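You operate a simulated robot arm through the tools that you are given. There is no shell and no other tool.

Carry out the task below with a simulated robot arm. There is one attempt and no reset: what you move stays moved.

## Task
Finish winding the red wool onto the green reel, then swap it for the empty yellow one.
Fine: yarn guide away for the swap, then in line again; full reel standing in the lined basket. Set down upright: what you pick out.

It is judged by the outcome, as a careful person would: the job done as asked, and still so three seconds after it is handed in. It fails if anything else is knocked over, pushed out of place, dropped, spilled or broken.

## Robot
A 7-joint arm with a two-finger parallel gripper, fixed in place. Base frame: the origin is on the floor under the middle of its stand, x ahead of it, y to its left, z up. Lengths are in mm, angles in rad, forces in N, time in s.
It reaches about 1247 mm from its shoulder. Its first joint turns from -2.304 to 2.304 rad. Payload 3.91 kg.
The TCP is the grasp point between the finger pads, 30 mm short of the fingertips. In the tool frame z runs along the fingers and y along their closing line. Largest opening 110 mm; finger width 20, thickness 10; the body of the gripper, 48 by 112 mm, starts 55 mm behind the TCP.
Orientation is told as [roll, pitch, yaw] about the base's x, y, z axes, in that order, counted from this pose: with the fingers straight down and closing along the base's y, the tool's x points along the base's -x, its y along +y and its z along -z.

## Interface
- The arm moves only by the tool arm_command. Its argument "targets" is a list of rows, each an object of numbers (a shift or turn left out is 0, a gripper value left out holds the last): "dx", "dy", "dz": the shift along the tool's x, y, z in mm; "wx", "wy", "wz": the turn, a rotation vector about the tool's x, y, z in rad. In form: [{"dx": .., "dy": .., "dz": .., "wx": .., "wy": .., "wz": ..}, ...]. A call has 1 to 20 rows; each row shifts and turns the commanded pose from where the row before left it, along the tool's axes as they then stand. "fingers" is the closure in counts, from 0 (fully open) to 255 (shut), set as the call begins (left out, the last holds). A row lasts 0.2 s, in which the tool goes at most 50 mm and 0.15 rad; a call with a longer step from one row to the next is refused whole, and so is a gripper value outside its range. A pose out of reach is approached as far as the arm can. The call stops where the force on the tool passes 40 N (or 10 N more than at its start, if that is more) or the arm is blocked; 0.2 s more then pass. Each finger travels about 108 mm/s and halts on what it meets, pressing with about 26 N; the grip force reading is that of the motor and also rises with nothing between the fingers. The clock runs only during rows and for 0.2 s after the last one: add rows that do not move to give the fingers time. The reply holds the time, the measured pose of the TCP, the force on the tool along the base axes, the opening and the grip force, in the units named above and with some noise, with the torque about the TCP (base axes, N m) and any sound that the robot's microphone picked up.
- Cameras (640 x 400 px; columns grow to the right, rows downward): "scene" is fixed at [399.7, -650.1, 1393]; the picture's right is [0.98, -0.19, 0.00], its down [-0.08, -0.38, -0.92] and it looks along [0.18, 0.90, -0.39] (base axes); focal length 360 px, centre (320, 200). "wrist" rides on the gripper at [72, 17, -103] in the tool frame; the picture's right is [-0.23, 0.97, 0.00], its down [-0.76, -0.18, -0.62] and it looks along [-0.61, -0.14, 0.78] (tool axes); focal length 222 px, centre (320, 200). There is no depth. A picture from a camera that has moved, and an enlarged one, comes with that camera's place and axes in the base frame and with its lens.
- get_image(camera): a new picture of that camera. No time passes.
- inspect(camera, box): a new picture of the part [left, top, right, bottom] of that camera's present view, enlarged. No time passes.
- hand_in(): hands the job in; it is judged then, once.

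Places have to be worked out from the pictures, the camera data and where the tool is seen. Open the gripper and draw the arm clear of the work before you hand the job in, unless the task says otherwise.

The tools are called after "Emit:" as a command line: name --argument value ..., lists and objects as JSON in quotes. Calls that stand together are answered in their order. arm_command: Moves the arm, as the interface text tells. Its arguments: {"type":"object","properties":{"targets":{"type":"array"},"fingers":{"type":"number"}},"required":["targets"]} The other tools are called the same way: get_image (camera) takes a picture; inspect (camera, box) takes an enlarged picture of a part of a camera's view; hand_in () hands the job in.

At the start:

```text
time: 0.0
eef_pos: [277.2, 536.8, 1052.2]
ee_rot: [-0.001, 0.001, 0.0]
force: [0.2, 0.4, 0.6]
wrist_torque: [0.03, 0.05, 0.03]
gripper_width: 110.1
grasp_force: 0.0
```

scene: 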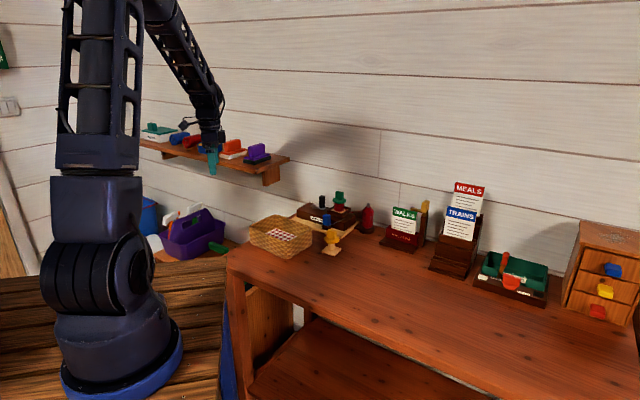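
wrist: 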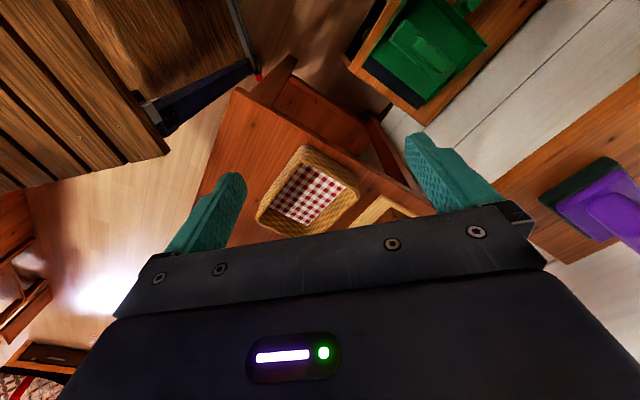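

I'll start by looking closer at the workbench, basket and winder area before moving anything.

Emit:
inspect --camera "scene" --box '[230, 170, 390, 270]'

Emit:
inspect --camera "scene" --box '[130, 110, 300, 270]'

Emit:
inspect --camera "scene" --box '[370, 170, 640, 340]'

Emit:
inspect --camera "wrist" --box '[220, 120, 440, 260]'

```text
4.00 times, centred on (310, 220) of scene
camera zoom: at [399.7, -650.1, 1393.0], right [0.98, -0.19, 0.0], down [-0.08, -0.38, -0.92], along [0.18, 0.9, -0.39], focal length 1438 px, centre (360, 120)
```

zoom: 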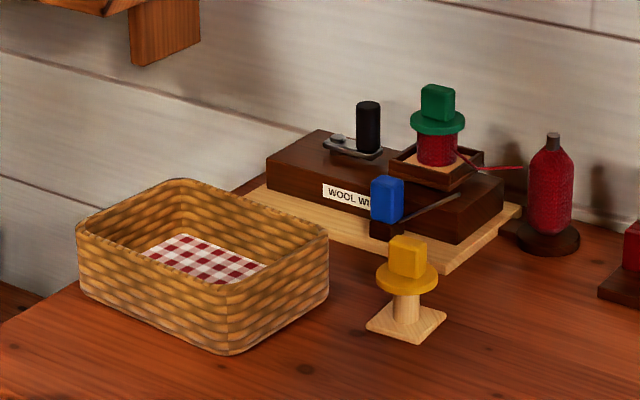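

```text
2.50 times, centred on (215, 190) of scene
camera zoom: at [399.7, -650.1, 1393.0], right [0.98, -0.19, 0.0], down [-0.08, -0.38, -0.92], along [0.18, 0.9, -0.39], focal length 899 px, centre (582, 225)
```

zoom: 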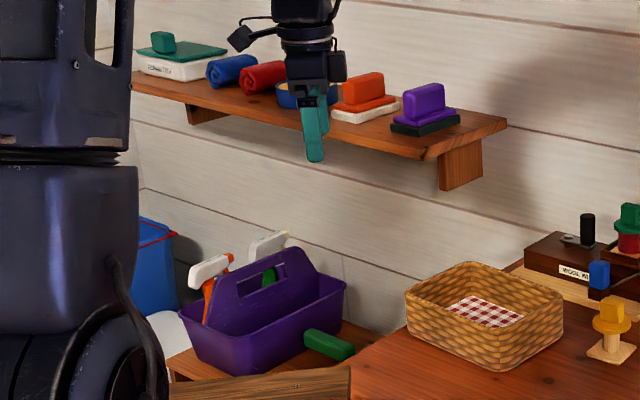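

```text
2.35 times, centred on (505, 255) of scene
camera zoom: at [399.7, -650.1, 1393.0], right [0.98, -0.19, 0.0], down [-0.08, -0.38, -0.92], along [0.18, 0.9, -0.39], focal length 846 px, centre (-115, 71)
```

zoom: 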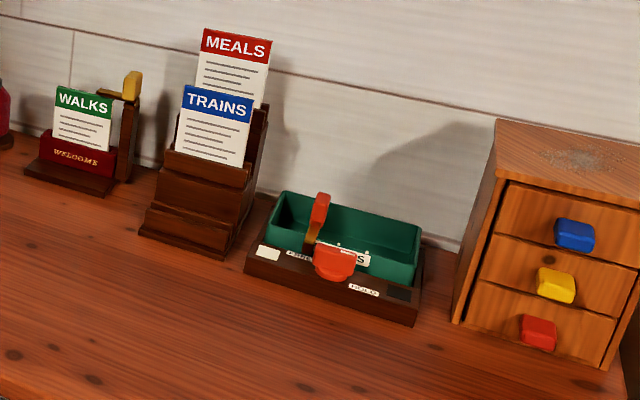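

```text
2.86 times, centred on (330, 190) of wrist
camera zoom: at [205.7, 553.1, 1156.4], right [0.23, 0.97, 0.0], down [0.76, -0.18, 0.62], along [0.61, -0.14, -0.78], focal length 635 px, centre (291, 229)
```

zoom: 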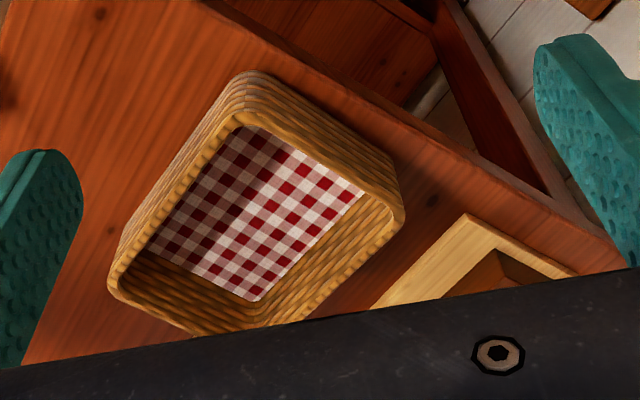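

The winder sits near x≈690, y≈490 with the table top around z≈775; the yellow reel stands near (636, 346) and the basket near (484, 464). I'll bring the arm away from the shelf and hover high above the winder so that the wrist camera can see it closely.

Emit:
arm_command --targets '[{"dy": -30, "dz": -10}, {"dy": -30, "dz": -10}, {"dx": -40}, {"dx": -40}, {"dx": -40}, {"dx": -40}, {"dx": -40}, {"dx": -40}, {"dx": -40}, {"dx": -40}]' --fingers 0

Emit:
get_image --camera "wrist"

Emit:
get_image --camera "scene"

```text
time: 2.2
eef_pos: [598.7, 477.0, 1072.5]
ee_rot: [0.002, 0.0, 0.0]
force: [-0.8, 0.4, 0.0]
wrist_torque: [-0.07, -0.06, 0.0]
gripper_width: 110.0
grasp_force: 0.0
```

```text
taken
camera wrist: at [526.0, 492.9, 1176.1], right [0.23, 0.97, 0.0], down [0.76, -0.18, 0.62], along [0.61, -0.14, -0.78], focal length 222 px, centre (320, 200)
```

wrist: 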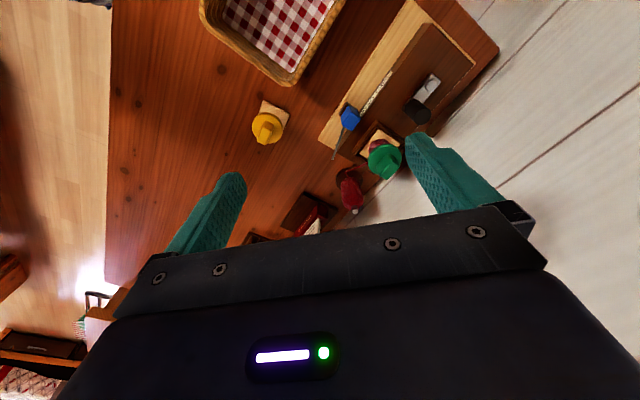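

```text
taken
```

scene: 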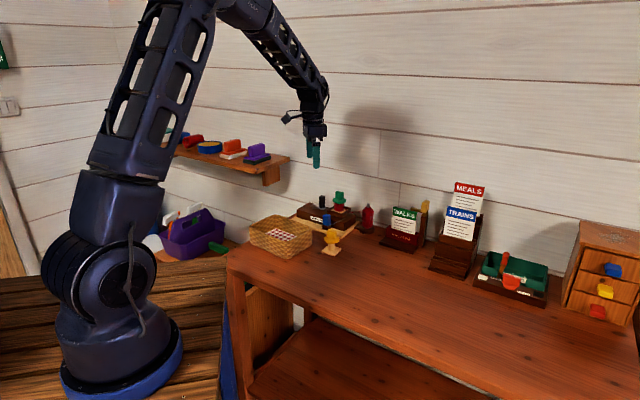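

Good view now. I'll enlarge the winder in the wrist view to understand crank, guide and spindle.

Emit:
inspect --camera "wrist" --box '[300, 20, 500, 220]'

Emit:
inspect --camera "wrist" --box '[190, 0, 400, 160]'

Emit:
inspect --camera "scene" --box '[290, 180, 390, 260]'

```text
2.00 times, centred on (400, 120) of wrist
camera zoom: at [526.0, 492.9, 1176.1], right [0.23, 0.97, 0.0], down [0.76, -0.18, 0.62], along [0.61, -0.14, -0.78], focal length 444 px, centre (160, 360)
```

zoom: 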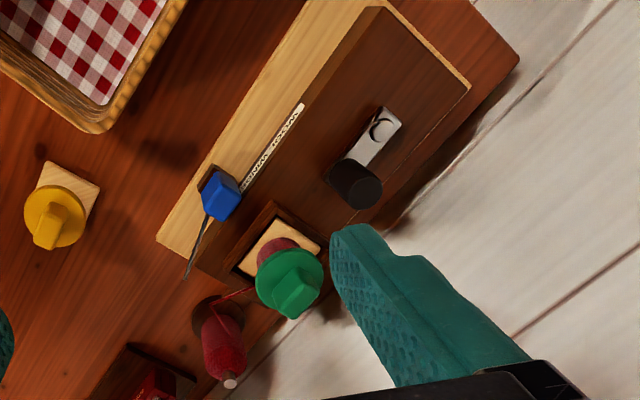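

```text
2.50 times, centred on (295, 80) of wrist
camera zoom: at [526.0, 492.9, 1176.1], right [0.23, 0.97, 0.0], down [0.76, -0.18, 0.62], along [0.61, -0.14, -0.78], focal length 555 px, centre (382, 500)
```

zoom: 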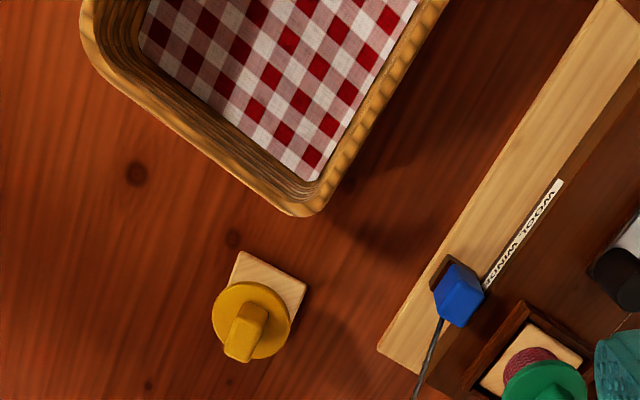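

```text
5.00 times, centred on (340, 220) of scene
camera zoom: at [399.7, -650.1, 1393.0], right [0.98, -0.19, 0.0], down [-0.08, -0.38, -0.92], along [0.18, 0.9, -0.39], focal length 1798 px, centre (220, 100)
```

zoom: 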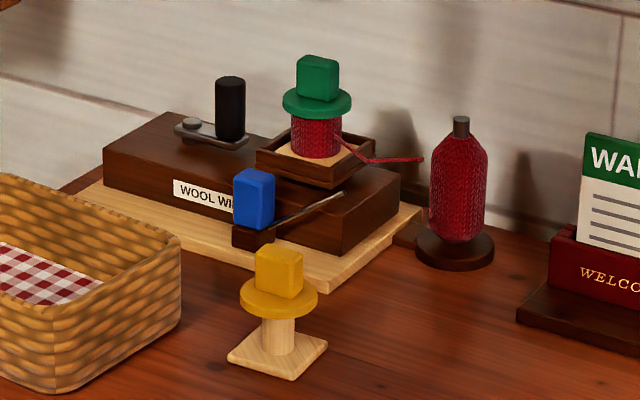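

The winder has a crank with black handle at about (654, 603), a green reel in a square rimmed holder near (711, 553), and a blue-knobbed guide arm near (654, 513) whose rod points to about (711, 471). I'll move in closer, still well above everything, for a better look.

Emit:
arm_command --targets '[{"dx": -24, "dy": 16, "dz": 25}, {"dx": -24, "dy": 16, "dz": 25}, {"dx": -24, "dy": 16, "dz": 25}, {"dx": -22, "dy": 18, "dz": 25}]' --fingers 0

Emit:
get_image --camera "wrist"

Emit:
inspect --camera "wrist" --box '[240, 30, 440, 220]'

```text
time: 3.2
eef_pos: [692.8, 543.1, 973.9]
ee_rot: [0.0, 0.0, 0.0]
force: [0.1, -0.1, 1.2]
wrist_torque: [0.03, -0.01, 0.02]
gripper_width: 110.0
grasp_force: 0.1
```

```text
taken
camera wrist: at [620.0, 558.7, 1077.3], right [0.23, 0.97, 0.0], down [0.76, -0.18, 0.62], along [0.61, -0.14, -0.78], focal length 222 px, centre (320, 200)
```

wrist: 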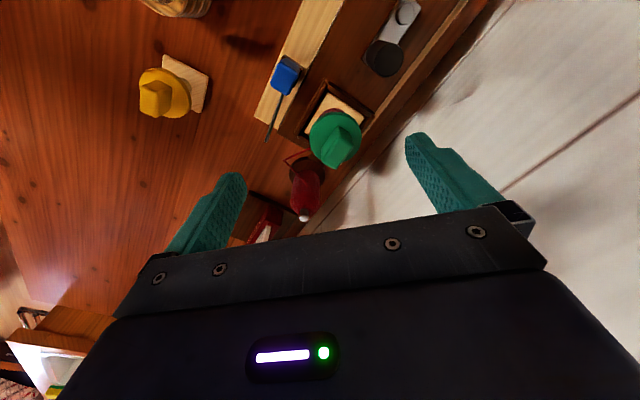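

```text
2.11 times, centred on (340, 125) of wrist
camera zoom: at [620.0, 558.7, 1077.3], right [0.23, 0.97, 0.0], down [0.76, -0.18, 0.62], along [0.61, -0.14, -0.78], focal length 468 px, centre (278, 358)
```

zoom: 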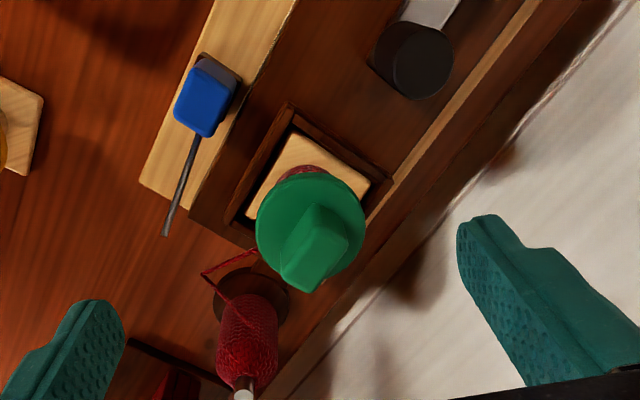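

The yarn runs from the green reel to a bend near (734, 488, 842) and back to the cone, and the guide rod tip is near (712, 472, 829). I'll enlarge further to see the guide, the crank and the yarn.

Emit:
inspect --camera "scene" --box '[315, 195, 371, 230]'

Emit:
inspect --camera "wrist" --box '[255, 40, 345, 150]'

Emit:
inspect --camera "wrist" --box '[280, 0, 440, 100]'

```text
11.43 times, centred on (343, 212) of scene
camera zoom: at [399.7, -650.1, 1393.0], right [0.98, -0.19, 0.0], down [-0.08, -0.38, -0.92], along [0.18, 0.9, -0.39], focal length 4110 px, centre (57, 57)
```

zoom: 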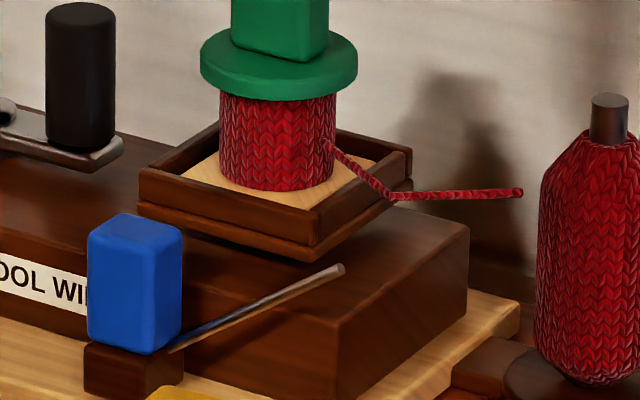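

```text
3.64 times, centred on (300, 95) of wrist
camera zoom: at [620.0, 558.7, 1077.3], right [0.23, 0.97, 0.0], down [0.76, -0.18, 0.62], along [0.61, -0.14, -0.78], focal length 808 px, centre (393, 582)
```

zoom: 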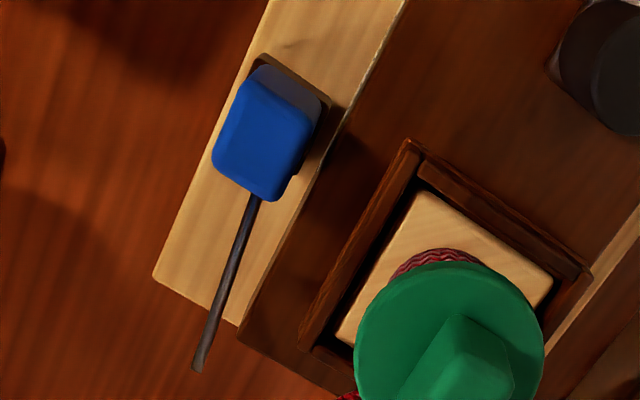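

```text
4.00 times, centred on (360, 50) of wrist
camera zoom: at [620.0, 558.7, 1077.3], right [0.23, 0.97, 0.0], down [0.76, -0.18, 0.62], along [0.61, -0.14, -0.78], focal length 888 px, centre (160, 800)
```

zoom: 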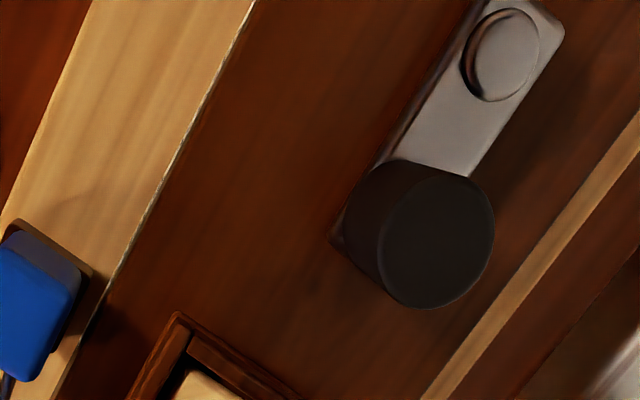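

I judge the crank pivot at about (628, 627) with the handle 36 mm towards the reel, and the machine's long axis turned about -42° in yaw. I'll turn the gripper to line up with the machine (fingers closing along its long axis) and look again from its front side.

Emit:
arm_command --targets '[{"dx": 25, "dy": -12, "dz": -13}, {"wz": -0.14}, {"wz": -0.14}, {"wz": -0.14}, {"wz": -0.14}, {"wz": -0.14}, {"wz": -0.14}]' --fingers 0

Emit:
get_image --camera "wrist"

Emit:
inspect --camera "wrist" --box '[200, 0, 440, 200]'

Emit:
inspect --camera "scene" --box '[285, 130, 385, 250]'

```text
time: 4.8
eef_pos: [668.1, 529.9, 985.3]
ee_rot: [0.0, -0.001, 0.841]
force: [-0.7, 0.2, -0.8]
wrist_torque: [-0.04, 0.03, 0.01]
gripper_width: 110.0
grasp_force: 0.1
```

```text
taken
camera wrist: at [606.5, 487.6, 1089.3], right [-0.57, 0.82, 0.0], down [0.64, 0.45, 0.62], along [0.51, 0.36, -0.78], focal length 222 px, centre (320, 200)
```

wrist: 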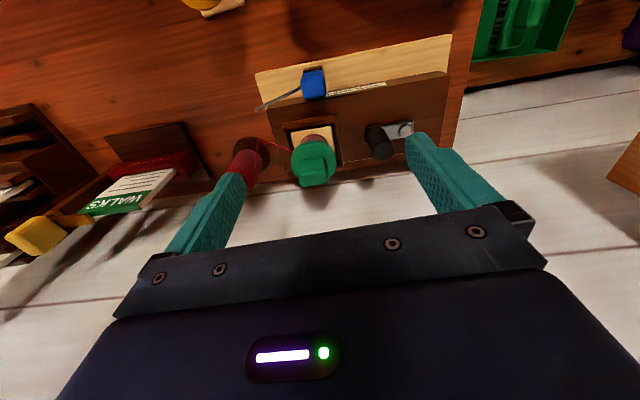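

```text
2.00 times, centred on (320, 100) of wrist
camera zoom: at [606.5, 487.6, 1089.3], right [-0.57, 0.82, 0.0], down [0.64, 0.45, 0.62], along [0.51, 0.36, -0.78], focal length 444 px, centre (320, 400)
```

zoom: 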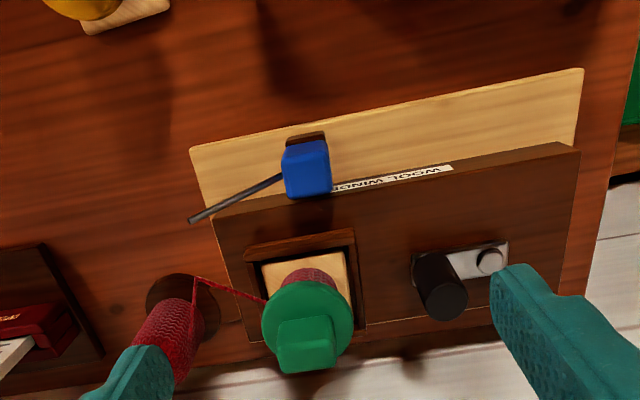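

```text
3.33 times, centred on (335, 190) of scene
camera zoom: at [399.7, -650.1, 1393.0], right [0.98, -0.19, 0.0], down [-0.08, -0.38, -0.92], along [0.18, 0.9, -0.39], focal length 1199 px, centre (270, 233)
```

zoom: 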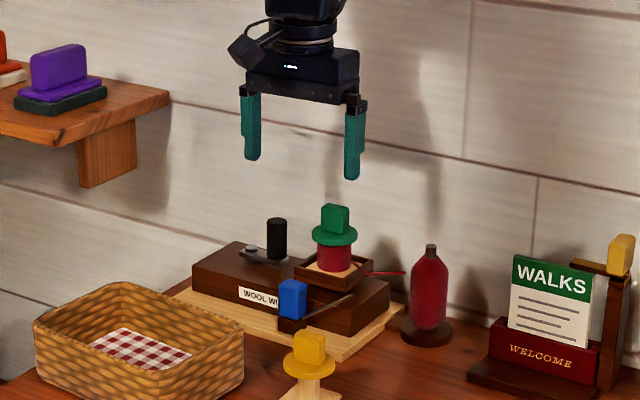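

From two wrist views I get: handle axis about (656, 606) with top z≈868, crank pivot about (632, 635), reel axis about (711, 552), knob about (654, 512), machine yaw about -45°. I'll part-close the fingers to about 60 mm, align to 45° and go above the crank handle, stopping short to check.

Emit:
arm_command --targets '[{"wz": 0.056}, {"dx": -23, "dy": 31}, {"dx": -22, "dy": 31}, {"dz": 25}, {"dz": 25}, {"dz": 22}]' --fingers 116

Emit:
get_image --camera "wrist"

Emit:
inspect --camera "scene" --box '[290, 160, 370, 220]'

```text
time: 6.2
eef_pos: [654.3, 606.1, 913.8]
ee_rot: [0.0, -0.001, 0.783]
force: [0.6, -0.1, 0.4]
wrist_torque: [0.0, 0.01, -0.01]
gripper_width: 60.0
grasp_force: 0.1
```

```text
taken
camera wrist: at [591.2, 566.8, 1017.2], right [-0.53, 0.85, 0.0], down [0.66, 0.41, 0.62], along [0.53, 0.33, -0.78], focal length 222 px, centre (320, 200)
```

wrist: 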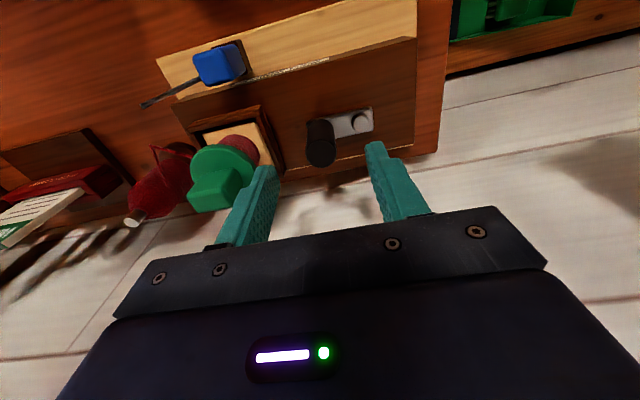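

```text
6.67 times, centred on (330, 190) of scene
camera zoom: at [399.7, -650.1, 1393.0], right [0.98, -0.19, 0.0], down [-0.08, -0.38, -0.92], along [0.18, 0.9, -0.39], focal length 2398 px, centre (253, 267)
```

zoom: 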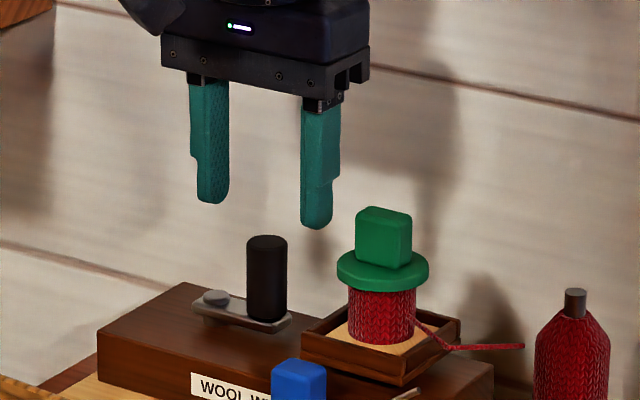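

The fingers straddle the handle, which looks about 3 mm further along tool -x. I'll shift that, descend to z≈866 (tips at about 836) and close on the handle.

Emit:
arm_command --targets '[{"dx": -3, "dz": 16}, {"dz": 16}, {"dz": 15}, {}]' --fingers 116

Emit:
inspect --camera "scene" --box '[290, 160, 370, 220]'

Emit:
get_image --camera "wrist"

```text
time: 7.2
eef_pos: [657.0, 610.2, 867.5]
ee_rot: [0.001, 0.0, 0.783]
force: [0.3, -0.4, 1.0]
wrist_torque: [-0.01, 0.01, -0.01]
gripper_width: 60.0
grasp_force: 0.0
```

```text
6.67 times, centred on (330, 190) of scene
camera zoom: at [399.7, -650.1, 1393.0], right [0.98, -0.19, 0.0], down [-0.08, -0.38, -0.92], along [0.18, 0.9, -0.39], focal length 2398 px, centre (253, 267)
```

zoom: 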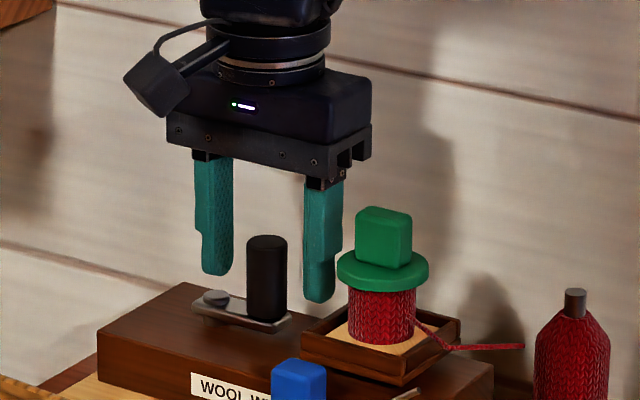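

```text
taken
camera wrist: at [594.1, 569.7, 970.2], right [-0.53, 0.85, 0.0], down [0.66, 0.41, 0.62], along [0.53, 0.33, -0.78], focal length 222 px, centre (320, 200)
```

wrist: 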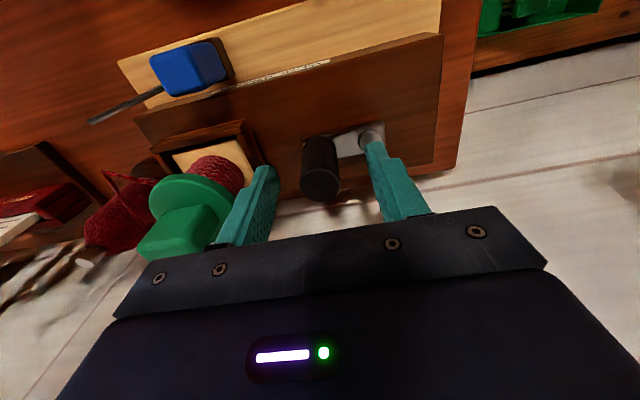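

The fingers are down beside the handle; I'll enlarge the wrist view to confirm the handle is centred between the pads before closing.

Emit:
inspect --camera "wrist" --box '[240, 110, 420, 230]'

Emit:
inspect --camera "scene" --box '[308, 180, 348, 210]'

```text
3.33 times, centred on (330, 170) of wrist
camera zoom: at [594.1, 569.7, 970.2], right [-0.53, 0.85, 0.0], down [0.66, 0.41, 0.62], along [0.53, 0.33, -0.78], focal length 740 px, centre (287, 300)
```

zoom: 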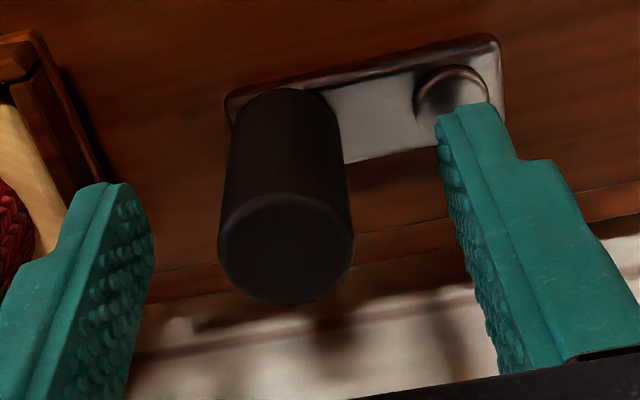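

```text
13.33 times, centred on (328, 195) of scene
camera zoom: at [399.7, -650.1, 1393.0], right [0.98, -0.19, 0.0], down [-0.08, -0.38, -0.92], along [0.18, 0.9, -0.39], focal length 4795 px, centre (213, 267)
```

zoom: 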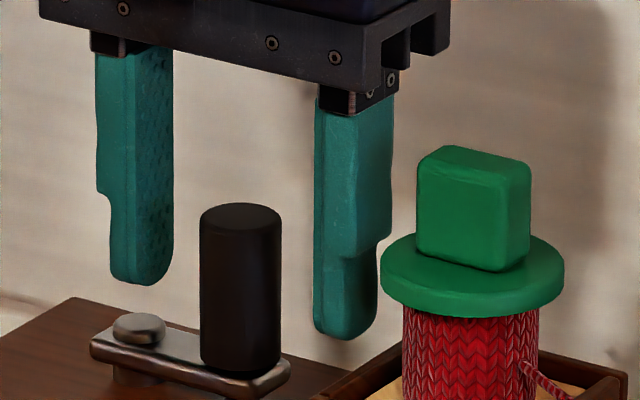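

The handle is centred between the pads with the tips clear of the crank arm and of the reel. I'll close on the handle.

Emit:
arm_command --targets '[{}, {}, {}]' --fingers 255

Emit:
inspect --camera "wrist" --box '[100, 0, 460, 230]'

```text
time: 8.0
eef_pos: [656.9, 609.5, 867.2]
ee_rot: [0.0, 0.001, 0.785]
force: [-0.7, 0.7, -1.3]
wrist_torque: [-0.45, -0.5, -0.01]
gripper_width: 23.8
grasp_force: 45.1
```

```text
1.74 times, centred on (280, 115) of wrist
camera zoom: at [594.1, 569.8, 970.2], right [-0.53, 0.85, 0.0], down [0.66, 0.41, 0.62], along [0.53, 0.33, -0.78], focal length 386 px, centre (390, 348)
```

zoom: 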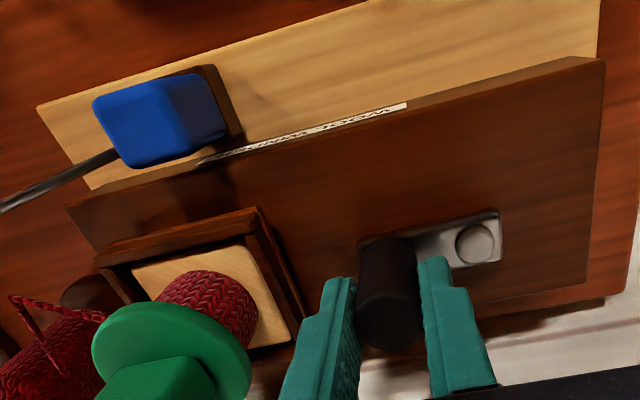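

Grip is firm on the 24 mm handle. I take the crank radius as about 37 mm with the arm pointing along the machine's axis now, and try a small 18° counter-clockwise turn to feel the crank.

Emit:
arm_command --targets '[{"dx": -5.79, "dy": 0.46}, {"dx": -5.64, "dy": 1.36}]' --fingers 255

Emit:
inspect --camera "wrist" --box '[100, 0, 460, 230]'

Emit:
inspect --camera "scene" --box '[300, 170, 380, 230]'

```text
time: 8.6
eef_pos: [664.2, 618.4, 866.3]
ee_rot: [0.0, 0.001, 0.783]
force: [-2.2, -0.2, -3.0]
wrist_torque: [-0.26, -0.65, -0.02]
gripper_width: 23.4
grasp_force: 45.0
```

```text
1.74 times, centred on (280, 115) of wrist
camera zoom: at [600.7, 578.9, 970.2], right [-0.53, 0.85, 0.0], down [0.66, 0.41, 0.62], along [0.53, 0.33, -0.78], focal length 386 px, centre (390, 348)
```

zoom: 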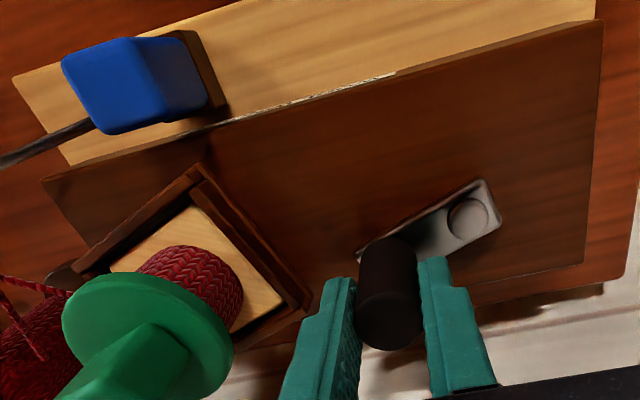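

```text
6.67 times, centred on (340, 200) of scene
camera zoom: at [399.7, -650.1, 1393.0], right [0.98, -0.19, 0.0], down [-0.08, -0.38, -0.92], along [0.18, 0.9, -0.39], focal length 2398 px, centre (187, 200)
```

zoom: 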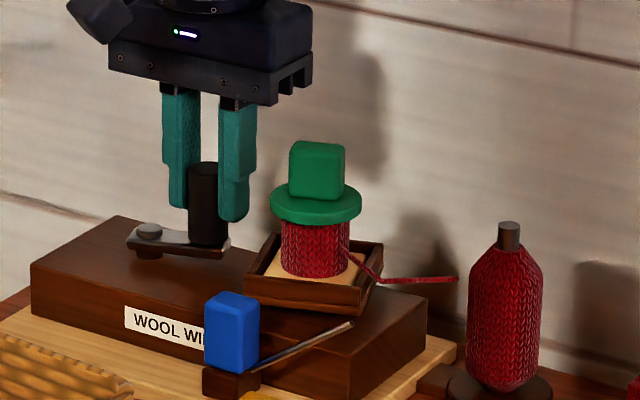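

The crank turned freely, and the tray with the reel turned the same way; counter-clockwise also pulls the yarn onto the right side of the reel, so that is the winding-on direction. I'll continue about half a turn and check.

Emit:
arm_command --targets '[{"dx": -10.31, "dy": 5.26}, {"dx": -8.19, "dy": 8.19}, {"dx": -5.26, "dy": 10.31}, {"dx": -1.81, "dy": 11.43}, {"dx": 1.81, "dy": 11.43}, {"dx": 5.26, "dy": 10.31}, {"dx": 8.19, "dy": 8.19}, {"dx": 10.31, "dy": 5.26}, {"dx": 11.43, "dy": 1.81}, {"dx": 11.43, "dy": -1.81}]' --fingers 255

Emit:
inspect --camera "wrist" --box '[100, 0, 460, 230]'

Emit:
inspect --camera "scene" --box '[290, 165, 390, 240]'

```text
time: 10.8
eef_pos: [598.8, 652.0, 867.3]
ee_rot: [-0.002, 0.0, 0.784]
force: [20.5, -9.8, -18.1]
wrist_torque: [0.41, 0.17, 0.05]
gripper_width: 23.3
grasp_force: 44.7
```

```text
1.74 times, centred on (280, 115) of wrist
camera zoom: at [536.7, 612.1, 970.3], right [-0.53, 0.85, 0.0], down [0.66, 0.41, 0.62], along [0.53, 0.33, -0.78], focal length 386 px, centre (390, 348)
```

zoom: 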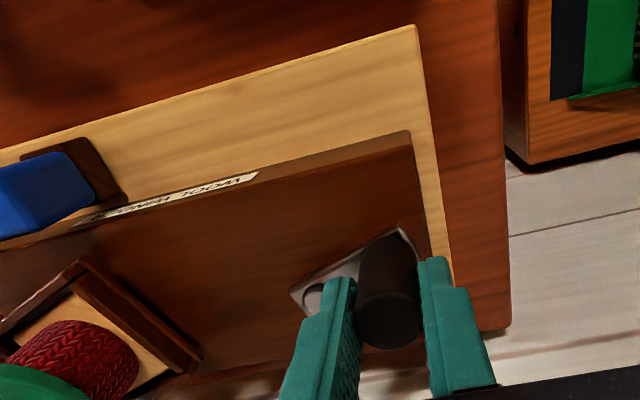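

```text
5.33 times, centred on (340, 202) of scene
camera zoom: at [399.7, -650.1, 1393.0], right [0.98, -0.19, 0.0], down [-0.08, -0.38, -0.92], along [0.18, 0.9, -0.39], focal length 1918 px, centre (213, 187)
```

zoom: 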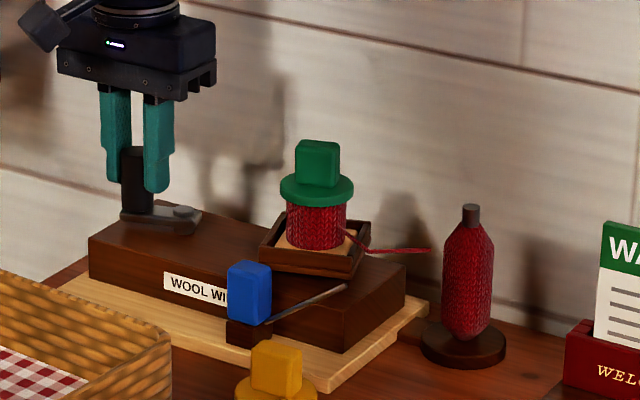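

The crank follows well, but there's about 20 N pulling the tool back toward the pivot and some downward pull, so my radius is a touch large. I'll ease the pose slightly and watch how the force responds.

Emit:
arm_command --targets '[{"dx": 0, "dy": -1.5}, {}]' --fingers 255

```text
time: 11.4
eef_pos: [599.2, 650.6, 867.0]
ee_rot: [0.0, 0.0, 0.783]
force: [16.3, -8.7, -15.8]
wrist_torque: [-0.16, -1.08, -0.01]
gripper_width: 23.3
grasp_force: 44.9
```

The side force only eased slightly; I'll briefly loosen the grip to release the built-up strain and see where the handle rests relative to the pads.

Emit:
arm_command --targets '[{}, {}]' --fingers 176

Emit:
inspect --camera "wrist" --box '[240, 110, 420, 230]'

Emit:
inspect --camera "scene" --box '[295, 180, 345, 217]'

```text
time: 12.0
eef_pos: [599.2, 652.3, 866.8]
ee_rot: [0.003, -0.002, 0.784]
force: [-0.7, -0.2, -0.1]
wrist_torque: [0.03, -0.02, -0.03]
gripper_width: 33.8
grasp_force: 0.1
```

```text
3.33 times, centred on (330, 170) of wrist
camera zoom: at [535.3, 611.9, 971.0], right [-0.53, 0.85, 0.0], down [0.66, 0.41, 0.62], along [0.53, 0.33, -0.78], focal length 740 px, centre (287, 300)
```

zoom: 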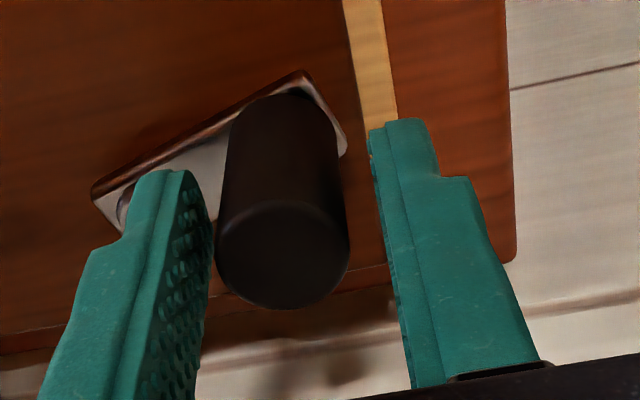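

```text
10.81 times, centred on (320, 198) of scene
camera zoom: at [399.7, -650.1, 1393.0], right [0.98, -0.19, 0.0], down [-0.08, -0.38, -0.92], along [0.18, 0.9, -0.39], focal length 3888 px, centre (320, 216)
```

zoom: 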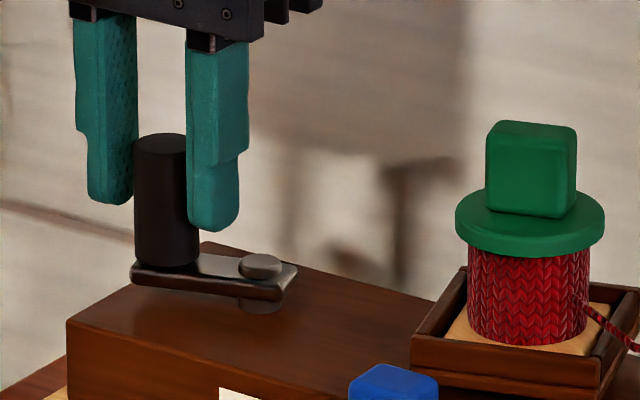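

Strain is gone and the handle is centred; the wool has visibly thickened (about 0.74 to 0.81 of the flange width), so counter-clockwise is winding on. I'll regrip and turn another half turn with radius 36 mm.

Emit:
arm_command --targets '[{}, {}, {"dx": 10.03, "dy": -5.11}, {"dx": 7.96, "dy": -7.96}, {"dx": 5.11, "dy": -10.03}, {"dx": 1.76, "dy": -11.12}, {"dx": -1.76, "dy": -11.12}, {"dx": -5.11, "dy": -10.03}, {"dx": -7.96, "dy": -7.96}, {"dx": -10.03, "dy": -5.11}]' --fingers 255

Emit:
inspect --camera "scene" --box '[290, 165, 390, 240]'

```text
time: 14.2
eef_pos: [649.1, 603.1, 867.0]
ee_rot: [0.0, -0.003, 0.782]
force: [6.5, -13.0, -4.8]
wrist_torque: [0.34, 0.29, -0.04]
gripper_width: 23.1
grasp_force: 44.7
```

```text
5.33 times, centred on (340, 202) of scene
camera zoom: at [399.7, -650.1, 1393.0], right [0.98, -0.19, 0.0], down [-0.08, -0.38, -0.92], along [0.18, 0.9, -0.39], focal length 1918 px, centre (213, 187)
```

zoom: 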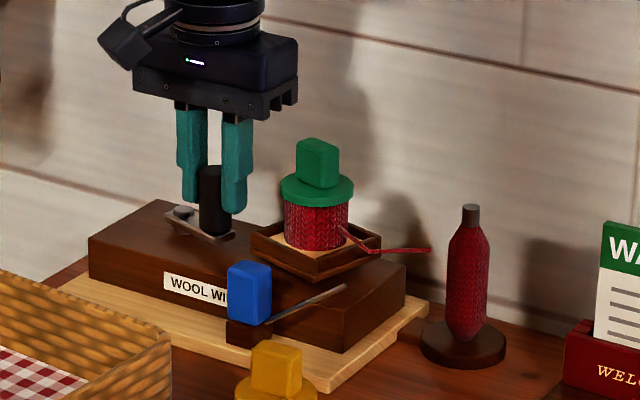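

Wool on the reel keeps growing (ratio ~0.87) and the cone is getting thinner. I'll release the strain, regrip, and carry on.

Emit:
arm_command --targets '[{}, {}]' --fingers 176

Emit:
inspect --camera "wrist" --box '[240, 110, 420, 230]'

```text
time: 14.8
eef_pos: [647.7, 603.5, 868.7]
ee_rot: [0.0, -0.003, 0.783]
force: [0.7, 1.0, -0.7]
wrist_torque: [0.01, 0.03, 0.03]
gripper_width: 34.1
grasp_force: 0.1
```

```text
3.33 times, centred on (330, 170) of wrist
camera zoom: at [583.8, 563.3, 971.5], right [-0.53, 0.85, 0.0], down [0.66, 0.41, 0.62], along [0.53, 0.33, -0.78], focal length 740 px, centre (287, 300)
```

zoom: 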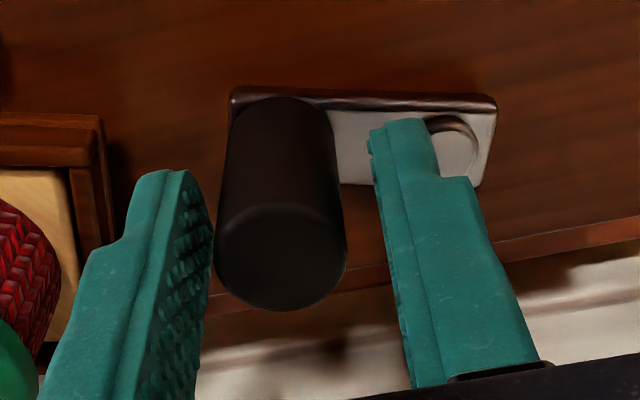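

Handle is well placed; I regrip with a 1 mm correction and wind the next half turn.

Emit:
arm_command --targets '[{"dx": -1, "dy": -1}, {}, {"dx": -11.12, "dy": -1.76}, {"dx": -11.12, "dy": 1.76}, {"dx": -10.03, "dy": 5.11}, {"dx": -7.96, "dy": 7.96}, {"dx": -5.11, "dy": 10.03}, {"dx": -1.76, "dy": 11.12}, {"dx": 1.76, "dy": 11.12}, {"dx": 5.11, "dy": 10.03}, {"dx": 7.96, "dy": 7.96}, {"dx": 10.03, "dy": 5.11}]' --fingers 255

Emit:
inspect --camera "scene" --box '[290, 165, 390, 240]'

```text
time: 17.4
eef_pos: [616.1, 666.5, 868.7]
ee_rot: [0.003, -0.004, 0.781]
force: [0.6, -0.3, 8.7]
wrist_torque: [0.96, -1.03, -0.01]
gripper_width: 23.6
grasp_force: 45.3
```

```text
5.33 times, centred on (340, 202) of scene
camera zoom: at [399.7, -650.1, 1393.0], right [0.98, -0.19, 0.0], down [-0.08, -0.38, -0.92], along [0.18, 0.9, -0.39], focal length 1918 px, centre (213, 187)
```

zoom: 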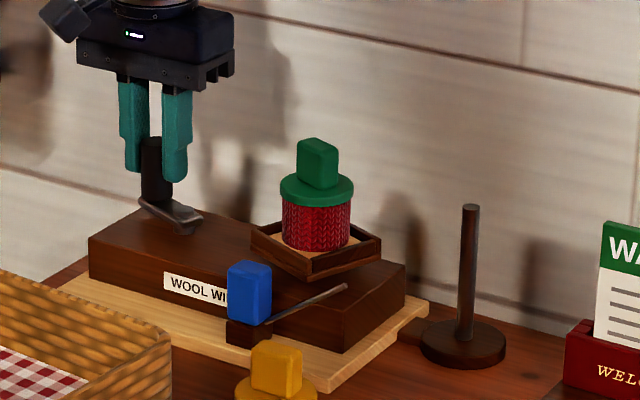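

The cone is now bare, the yarn end is gone and the wool nearly fills the flange, so the winding is finished. I'll turn a last 18° in the same direction so the tray ends square with the machine, then check.

Emit:
arm_command --targets '[{"dx": 5.5, "dy": 1.3}, {"dx": 5.6, "dy": 0.5}, {}]' --fingers 255

Emit:
get_image --camera "wrist"

Emit:
inspect --camera "scene" --box '[300, 175, 380, 235]'

```text
time: 18.2
eef_pos: [606.9, 660.6, 867.8]
ee_rot: [0.002, -0.002, 0.786]
force: [-6.6, 8.1, 15.8]
wrist_torque: [0.01, 0.08, 0.01]
gripper_width: 23.5
grasp_force: 45.4
```

```text
taken
camera wrist: at [543.5, 620.6, 971.2], right [-0.53, 0.85, 0.0], down [0.66, 0.41, 0.62], along [0.53, 0.33, -0.78], focal length 222 px, centre (320, 200)
```

wrist: 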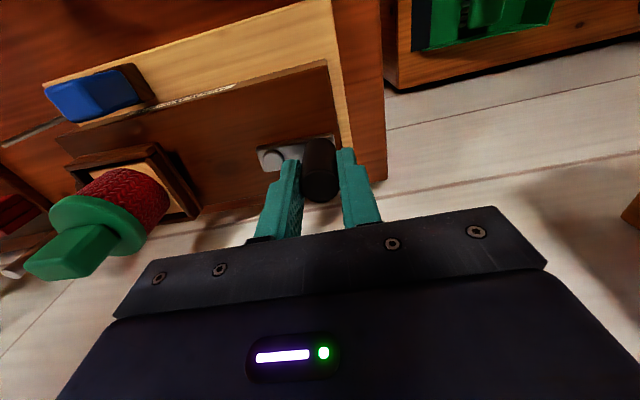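

```text
6.67 times, centred on (340, 205) of scene
camera zoom: at [399.7, -650.1, 1393.0], right [0.98, -0.19, 0.0], down [-0.08, -0.38, -0.92], along [0.18, 0.9, -0.39], focal length 2398 px, centre (187, 167)
```

zoom: 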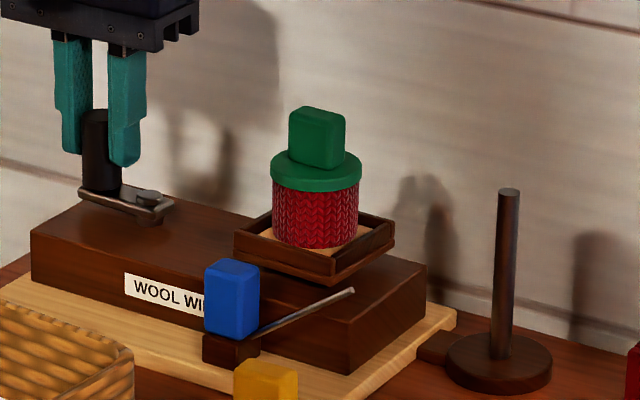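

The reel is now full to its flange. I'll open slightly, rise clear of the handle, and get a top view of the tray and the guide.

Emit:
arm_command --targets '[{}, {}, {"dz": -20}, {"dz": -30}, {"dz": -35}, {"dz": -35}]' --fingers 116

Emit:
get_image --camera "wrist"

```text
time: 19.6
eef_pos: [608.5, 658.9, 986.3]
ee_rot: [0.001, 0.0, 0.784]
force: [-0.6, -0.2, 0.6]
wrist_torque: [0.0, 0.03, 0.03]
gripper_width: 60.2
grasp_force: 0.0
```

```text
taken
camera wrist: at [543.6, 619.9, 1090.3], right [-0.53, 0.85, 0.0], down [0.66, 0.41, 0.62], along [0.53, 0.33, -0.78], focal length 222 px, centre (320, 200)
```

wrist: 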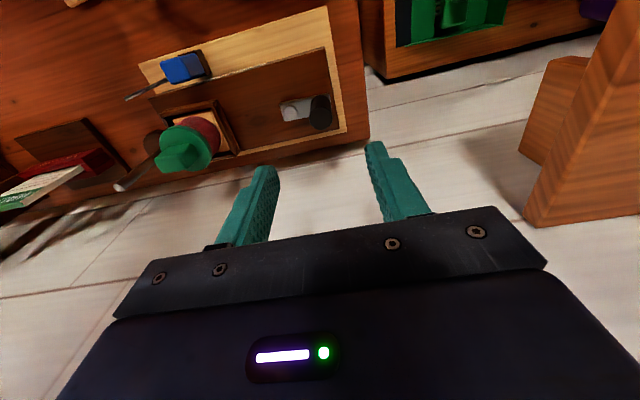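

Moving the arm over the reel and guide (staying at z≈986) for a top view.

Emit:
arm_command --targets '[{"dx": 12, "dy": -36.5}, {"dx": 12, "dy": -36.5}, {"dx": 12, "dy": -36.5}, {"dx": 12, "dy": -36.5}, {}]' --fingers 0

Emit:
get_image --camera "wrist"

Emit:
inspect --camera "wrist" --box '[230, 20, 420, 200]'

```text
time: 20.8
eef_pos: [675.9, 522.8, 987.0]
ee_rot: [-0.001, 0.0, 0.783]
force: [-0.8, 0.5, -0.1]
wrist_torque: [-0.01, 0.0, 0.03]
gripper_width: 109.9
grasp_force: 0.1
```

```text
taken
camera wrist: at [612.8, 483.3, 1090.6], right [-0.53, 0.85, 0.0], down [0.66, 0.41, 0.62], along [0.53, 0.33, -0.78], focal length 222 px, centre (320, 200)
```

wrist: 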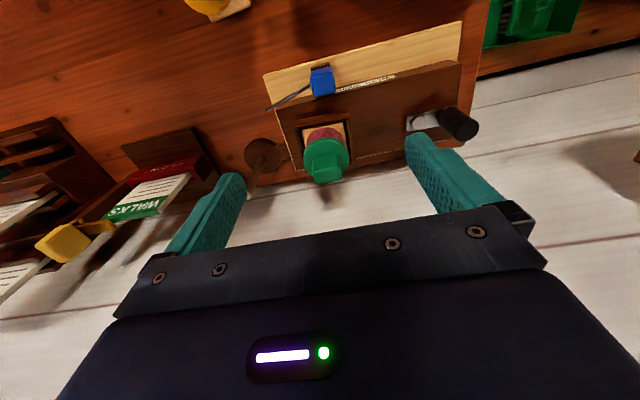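

```text
2.22 times, centred on (325, 110) of wrist
camera zoom: at [612.8, 483.3, 1090.6], right [-0.53, 0.85, 0.0], down [0.66, 0.41, 0.62], along [0.53, 0.33, -0.78], focal length 494 px, centre (309, 400)
```

zoom: 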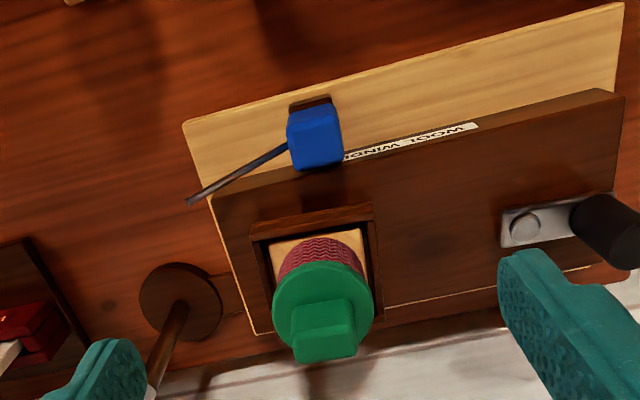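

Tray and crank are square with the machine. Now I'll look closely at the guide's block to understand how it pivots.

Emit:
inspect --camera "wrist" --box '[260, 50, 360, 120]'

Emit:
inspect --camera "scene" --box '[318, 200, 358, 228]'

```text
5.71 times, centred on (310, 85) of wrist
camera zoom: at [612.8, 483.3, 1090.6], right [-0.53, 0.85, 0.0], down [0.66, 0.41, 0.62], along [0.53, 0.33, -0.78], focal length 1269 px, centre (377, 857)
```

zoom: 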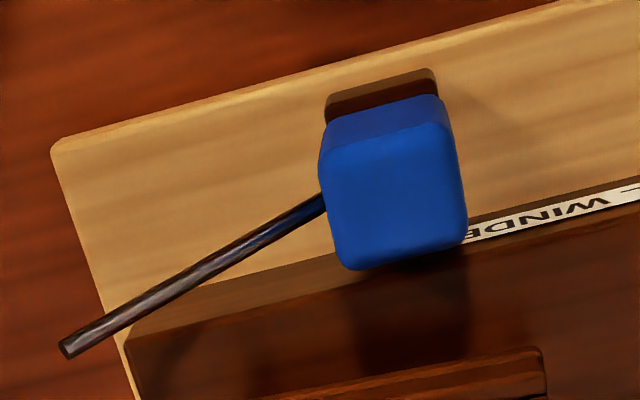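

```text
14.29 times, centred on (338, 214) of scene
camera zoom: at [399.7, -650.1, 1393.0], right [0.98, -0.19, 0.0], down [-0.08, -0.38, -0.92], along [0.18, 0.9, -0.39], focal length 5137 px, centre (63, 0)
```

zoom: 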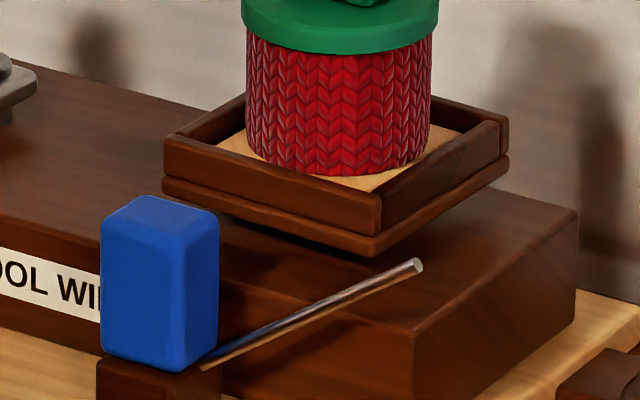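

The guide is a blue 24 mm square knob (top z≈834) on a small block, with the rod rising from its +e1 side; the winding ran properly with it as it stands, so its present position is "in line", which I'll have to restore. I'll go over the knob with a ~40 mm opening and stop above it to check.

Emit:
arm_command --targets '[{"dx": 11.3, "dy": 4.1}, {"dx": 11.3, "dy": 4.2}, {"dz": 35}, {"dz": 35}, {"dz": 32}, {}]' --fingers 162

Emit:
inspect --camera "wrist" --box '[200, 40, 440, 230]'

Emit:
inspect --camera "scene" --box '[300, 170, 380, 230]'

```text
time: 22.2
eef_pos: [653.9, 512.5, 884.7]
ee_rot: [0.0, -0.001, 0.785]
force: [0.0, -0.3, 0.5]
wrist_torque: [-0.04, 0.05, 0.0]
gripper_width: 40.3
grasp_force: 0.1
```

```text
2.11 times, centred on (320, 135) of wrist
camera zoom: at [590.7, 473.3, 987.4], right [-0.53, 0.85, 0.0], down [0.66, 0.41, 0.62], along [0.53, 0.33, -0.78], focal length 468 px, centre (320, 337)
```

zoom: 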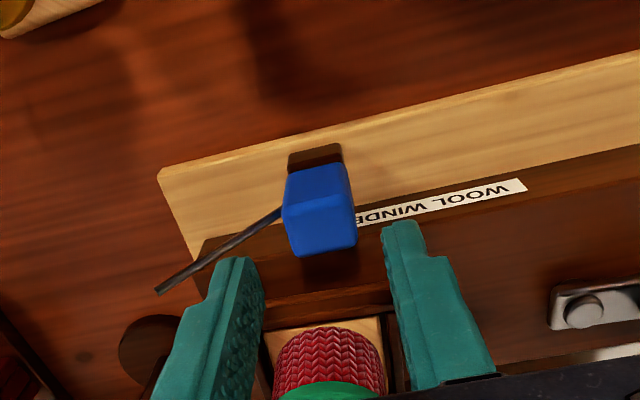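

```text
6.67 times, centred on (340, 200) of scene
camera zoom: at [399.7, -650.1, 1393.0], right [0.98, -0.19, 0.0], down [-0.08, -0.38, -0.92], along [0.18, 0.9, -0.39], focal length 2398 px, centre (187, 200)
```

zoom: 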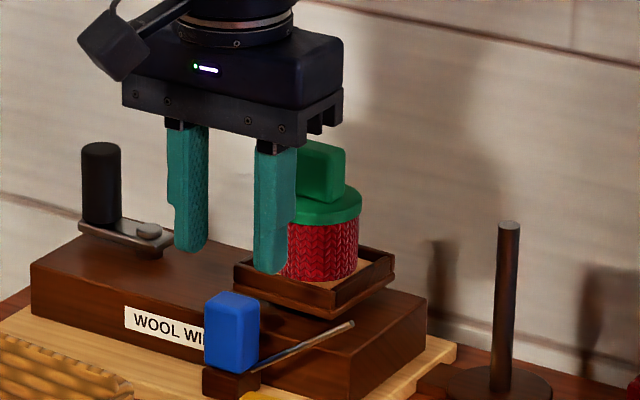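

Fingers are centred over the knob. Descending to z≈841 so the tips stay above the rod and the winder body top, checking for contact.

Emit:
arm_command --targets '[{"dx": -1, "dz": 15}, {"dz": 15}, {"dz": 13}, {}]' --fingers 162

Emit:
inspect --camera "wrist" --box '[200, 60, 440, 230]'

Emit:
inspect --camera "scene" --box '[310, 180, 370, 225]'

```text
time: 23.2
eef_pos: [654.2, 514.6, 841.0]
ee_rot: [-0.002, -0.001, 0.782]
force: [0.1, -0.3, -0.2]
wrist_torque: [0.01, -0.02, 0.0]
gripper_width: 40.2
grasp_force: 0.0
```

```text
2.35 times, centred on (320, 145) of wrist
camera zoom: at [591.9, 474.3, 944.8], right [-0.53, 0.85, 0.0], down [0.66, 0.41, 0.62], along [0.53, 0.33, -0.78], focal length 523 px, centre (320, 329)
```

zoom: 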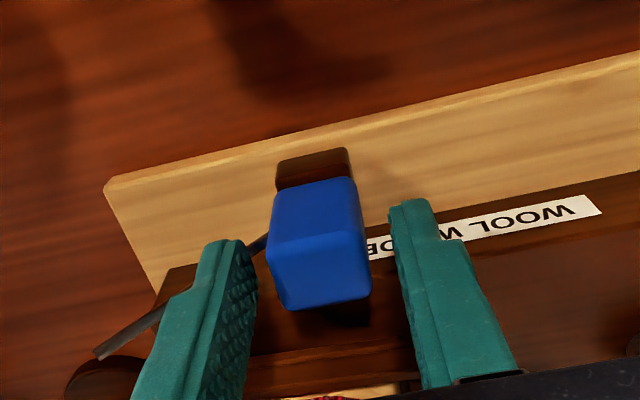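

```text
8.89 times, centred on (340, 202) of scene
camera zoom: at [399.7, -650.1, 1393.0], right [0.98, -0.19, 0.0], down [-0.08, -0.38, -0.92], along [0.18, 0.9, -0.39], focal length 3197 px, centre (142, 178)
```

zoom: 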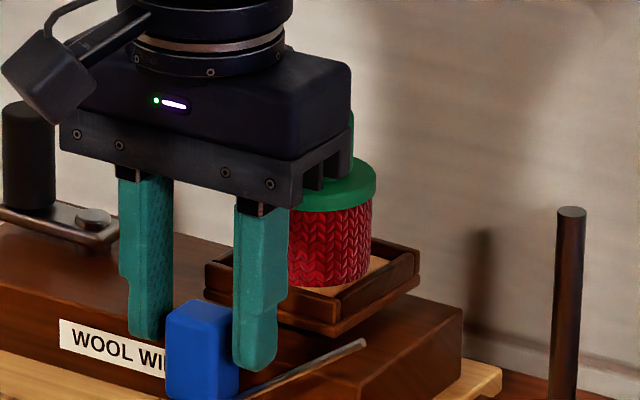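

Knob is between the pads, rod below the tips. Closing on the knob.

Emit:
arm_command --targets '[{}, {}, {}]' --fingers 255

Emit:
inspect --camera "wrist" --box '[200, 60, 440, 230]'

```text
time: 24.0
eef_pos: [655.4, 512.8, 841.8]
ee_rot: [0.0, 0.0, 0.783]
force: [0.0, 0.8, -3.7]
wrist_torque: [0.04, -0.08, 0.08]
gripper_width: 25.3
grasp_force: 45.4
```

```text
2.35 times, centred on (320, 145) of wrist
camera zoom: at [591.9, 474.3, 944.8], right [-0.53, 0.85, 0.0], down [0.66, 0.41, 0.62], along [0.53, 0.33, -0.78], focal length 523 px, centre (320, 329)
```

zoom: 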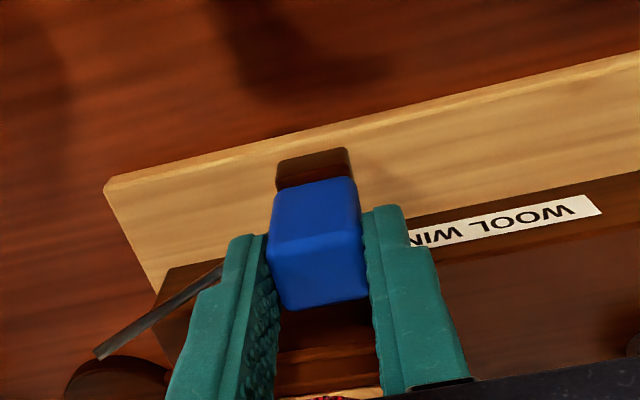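

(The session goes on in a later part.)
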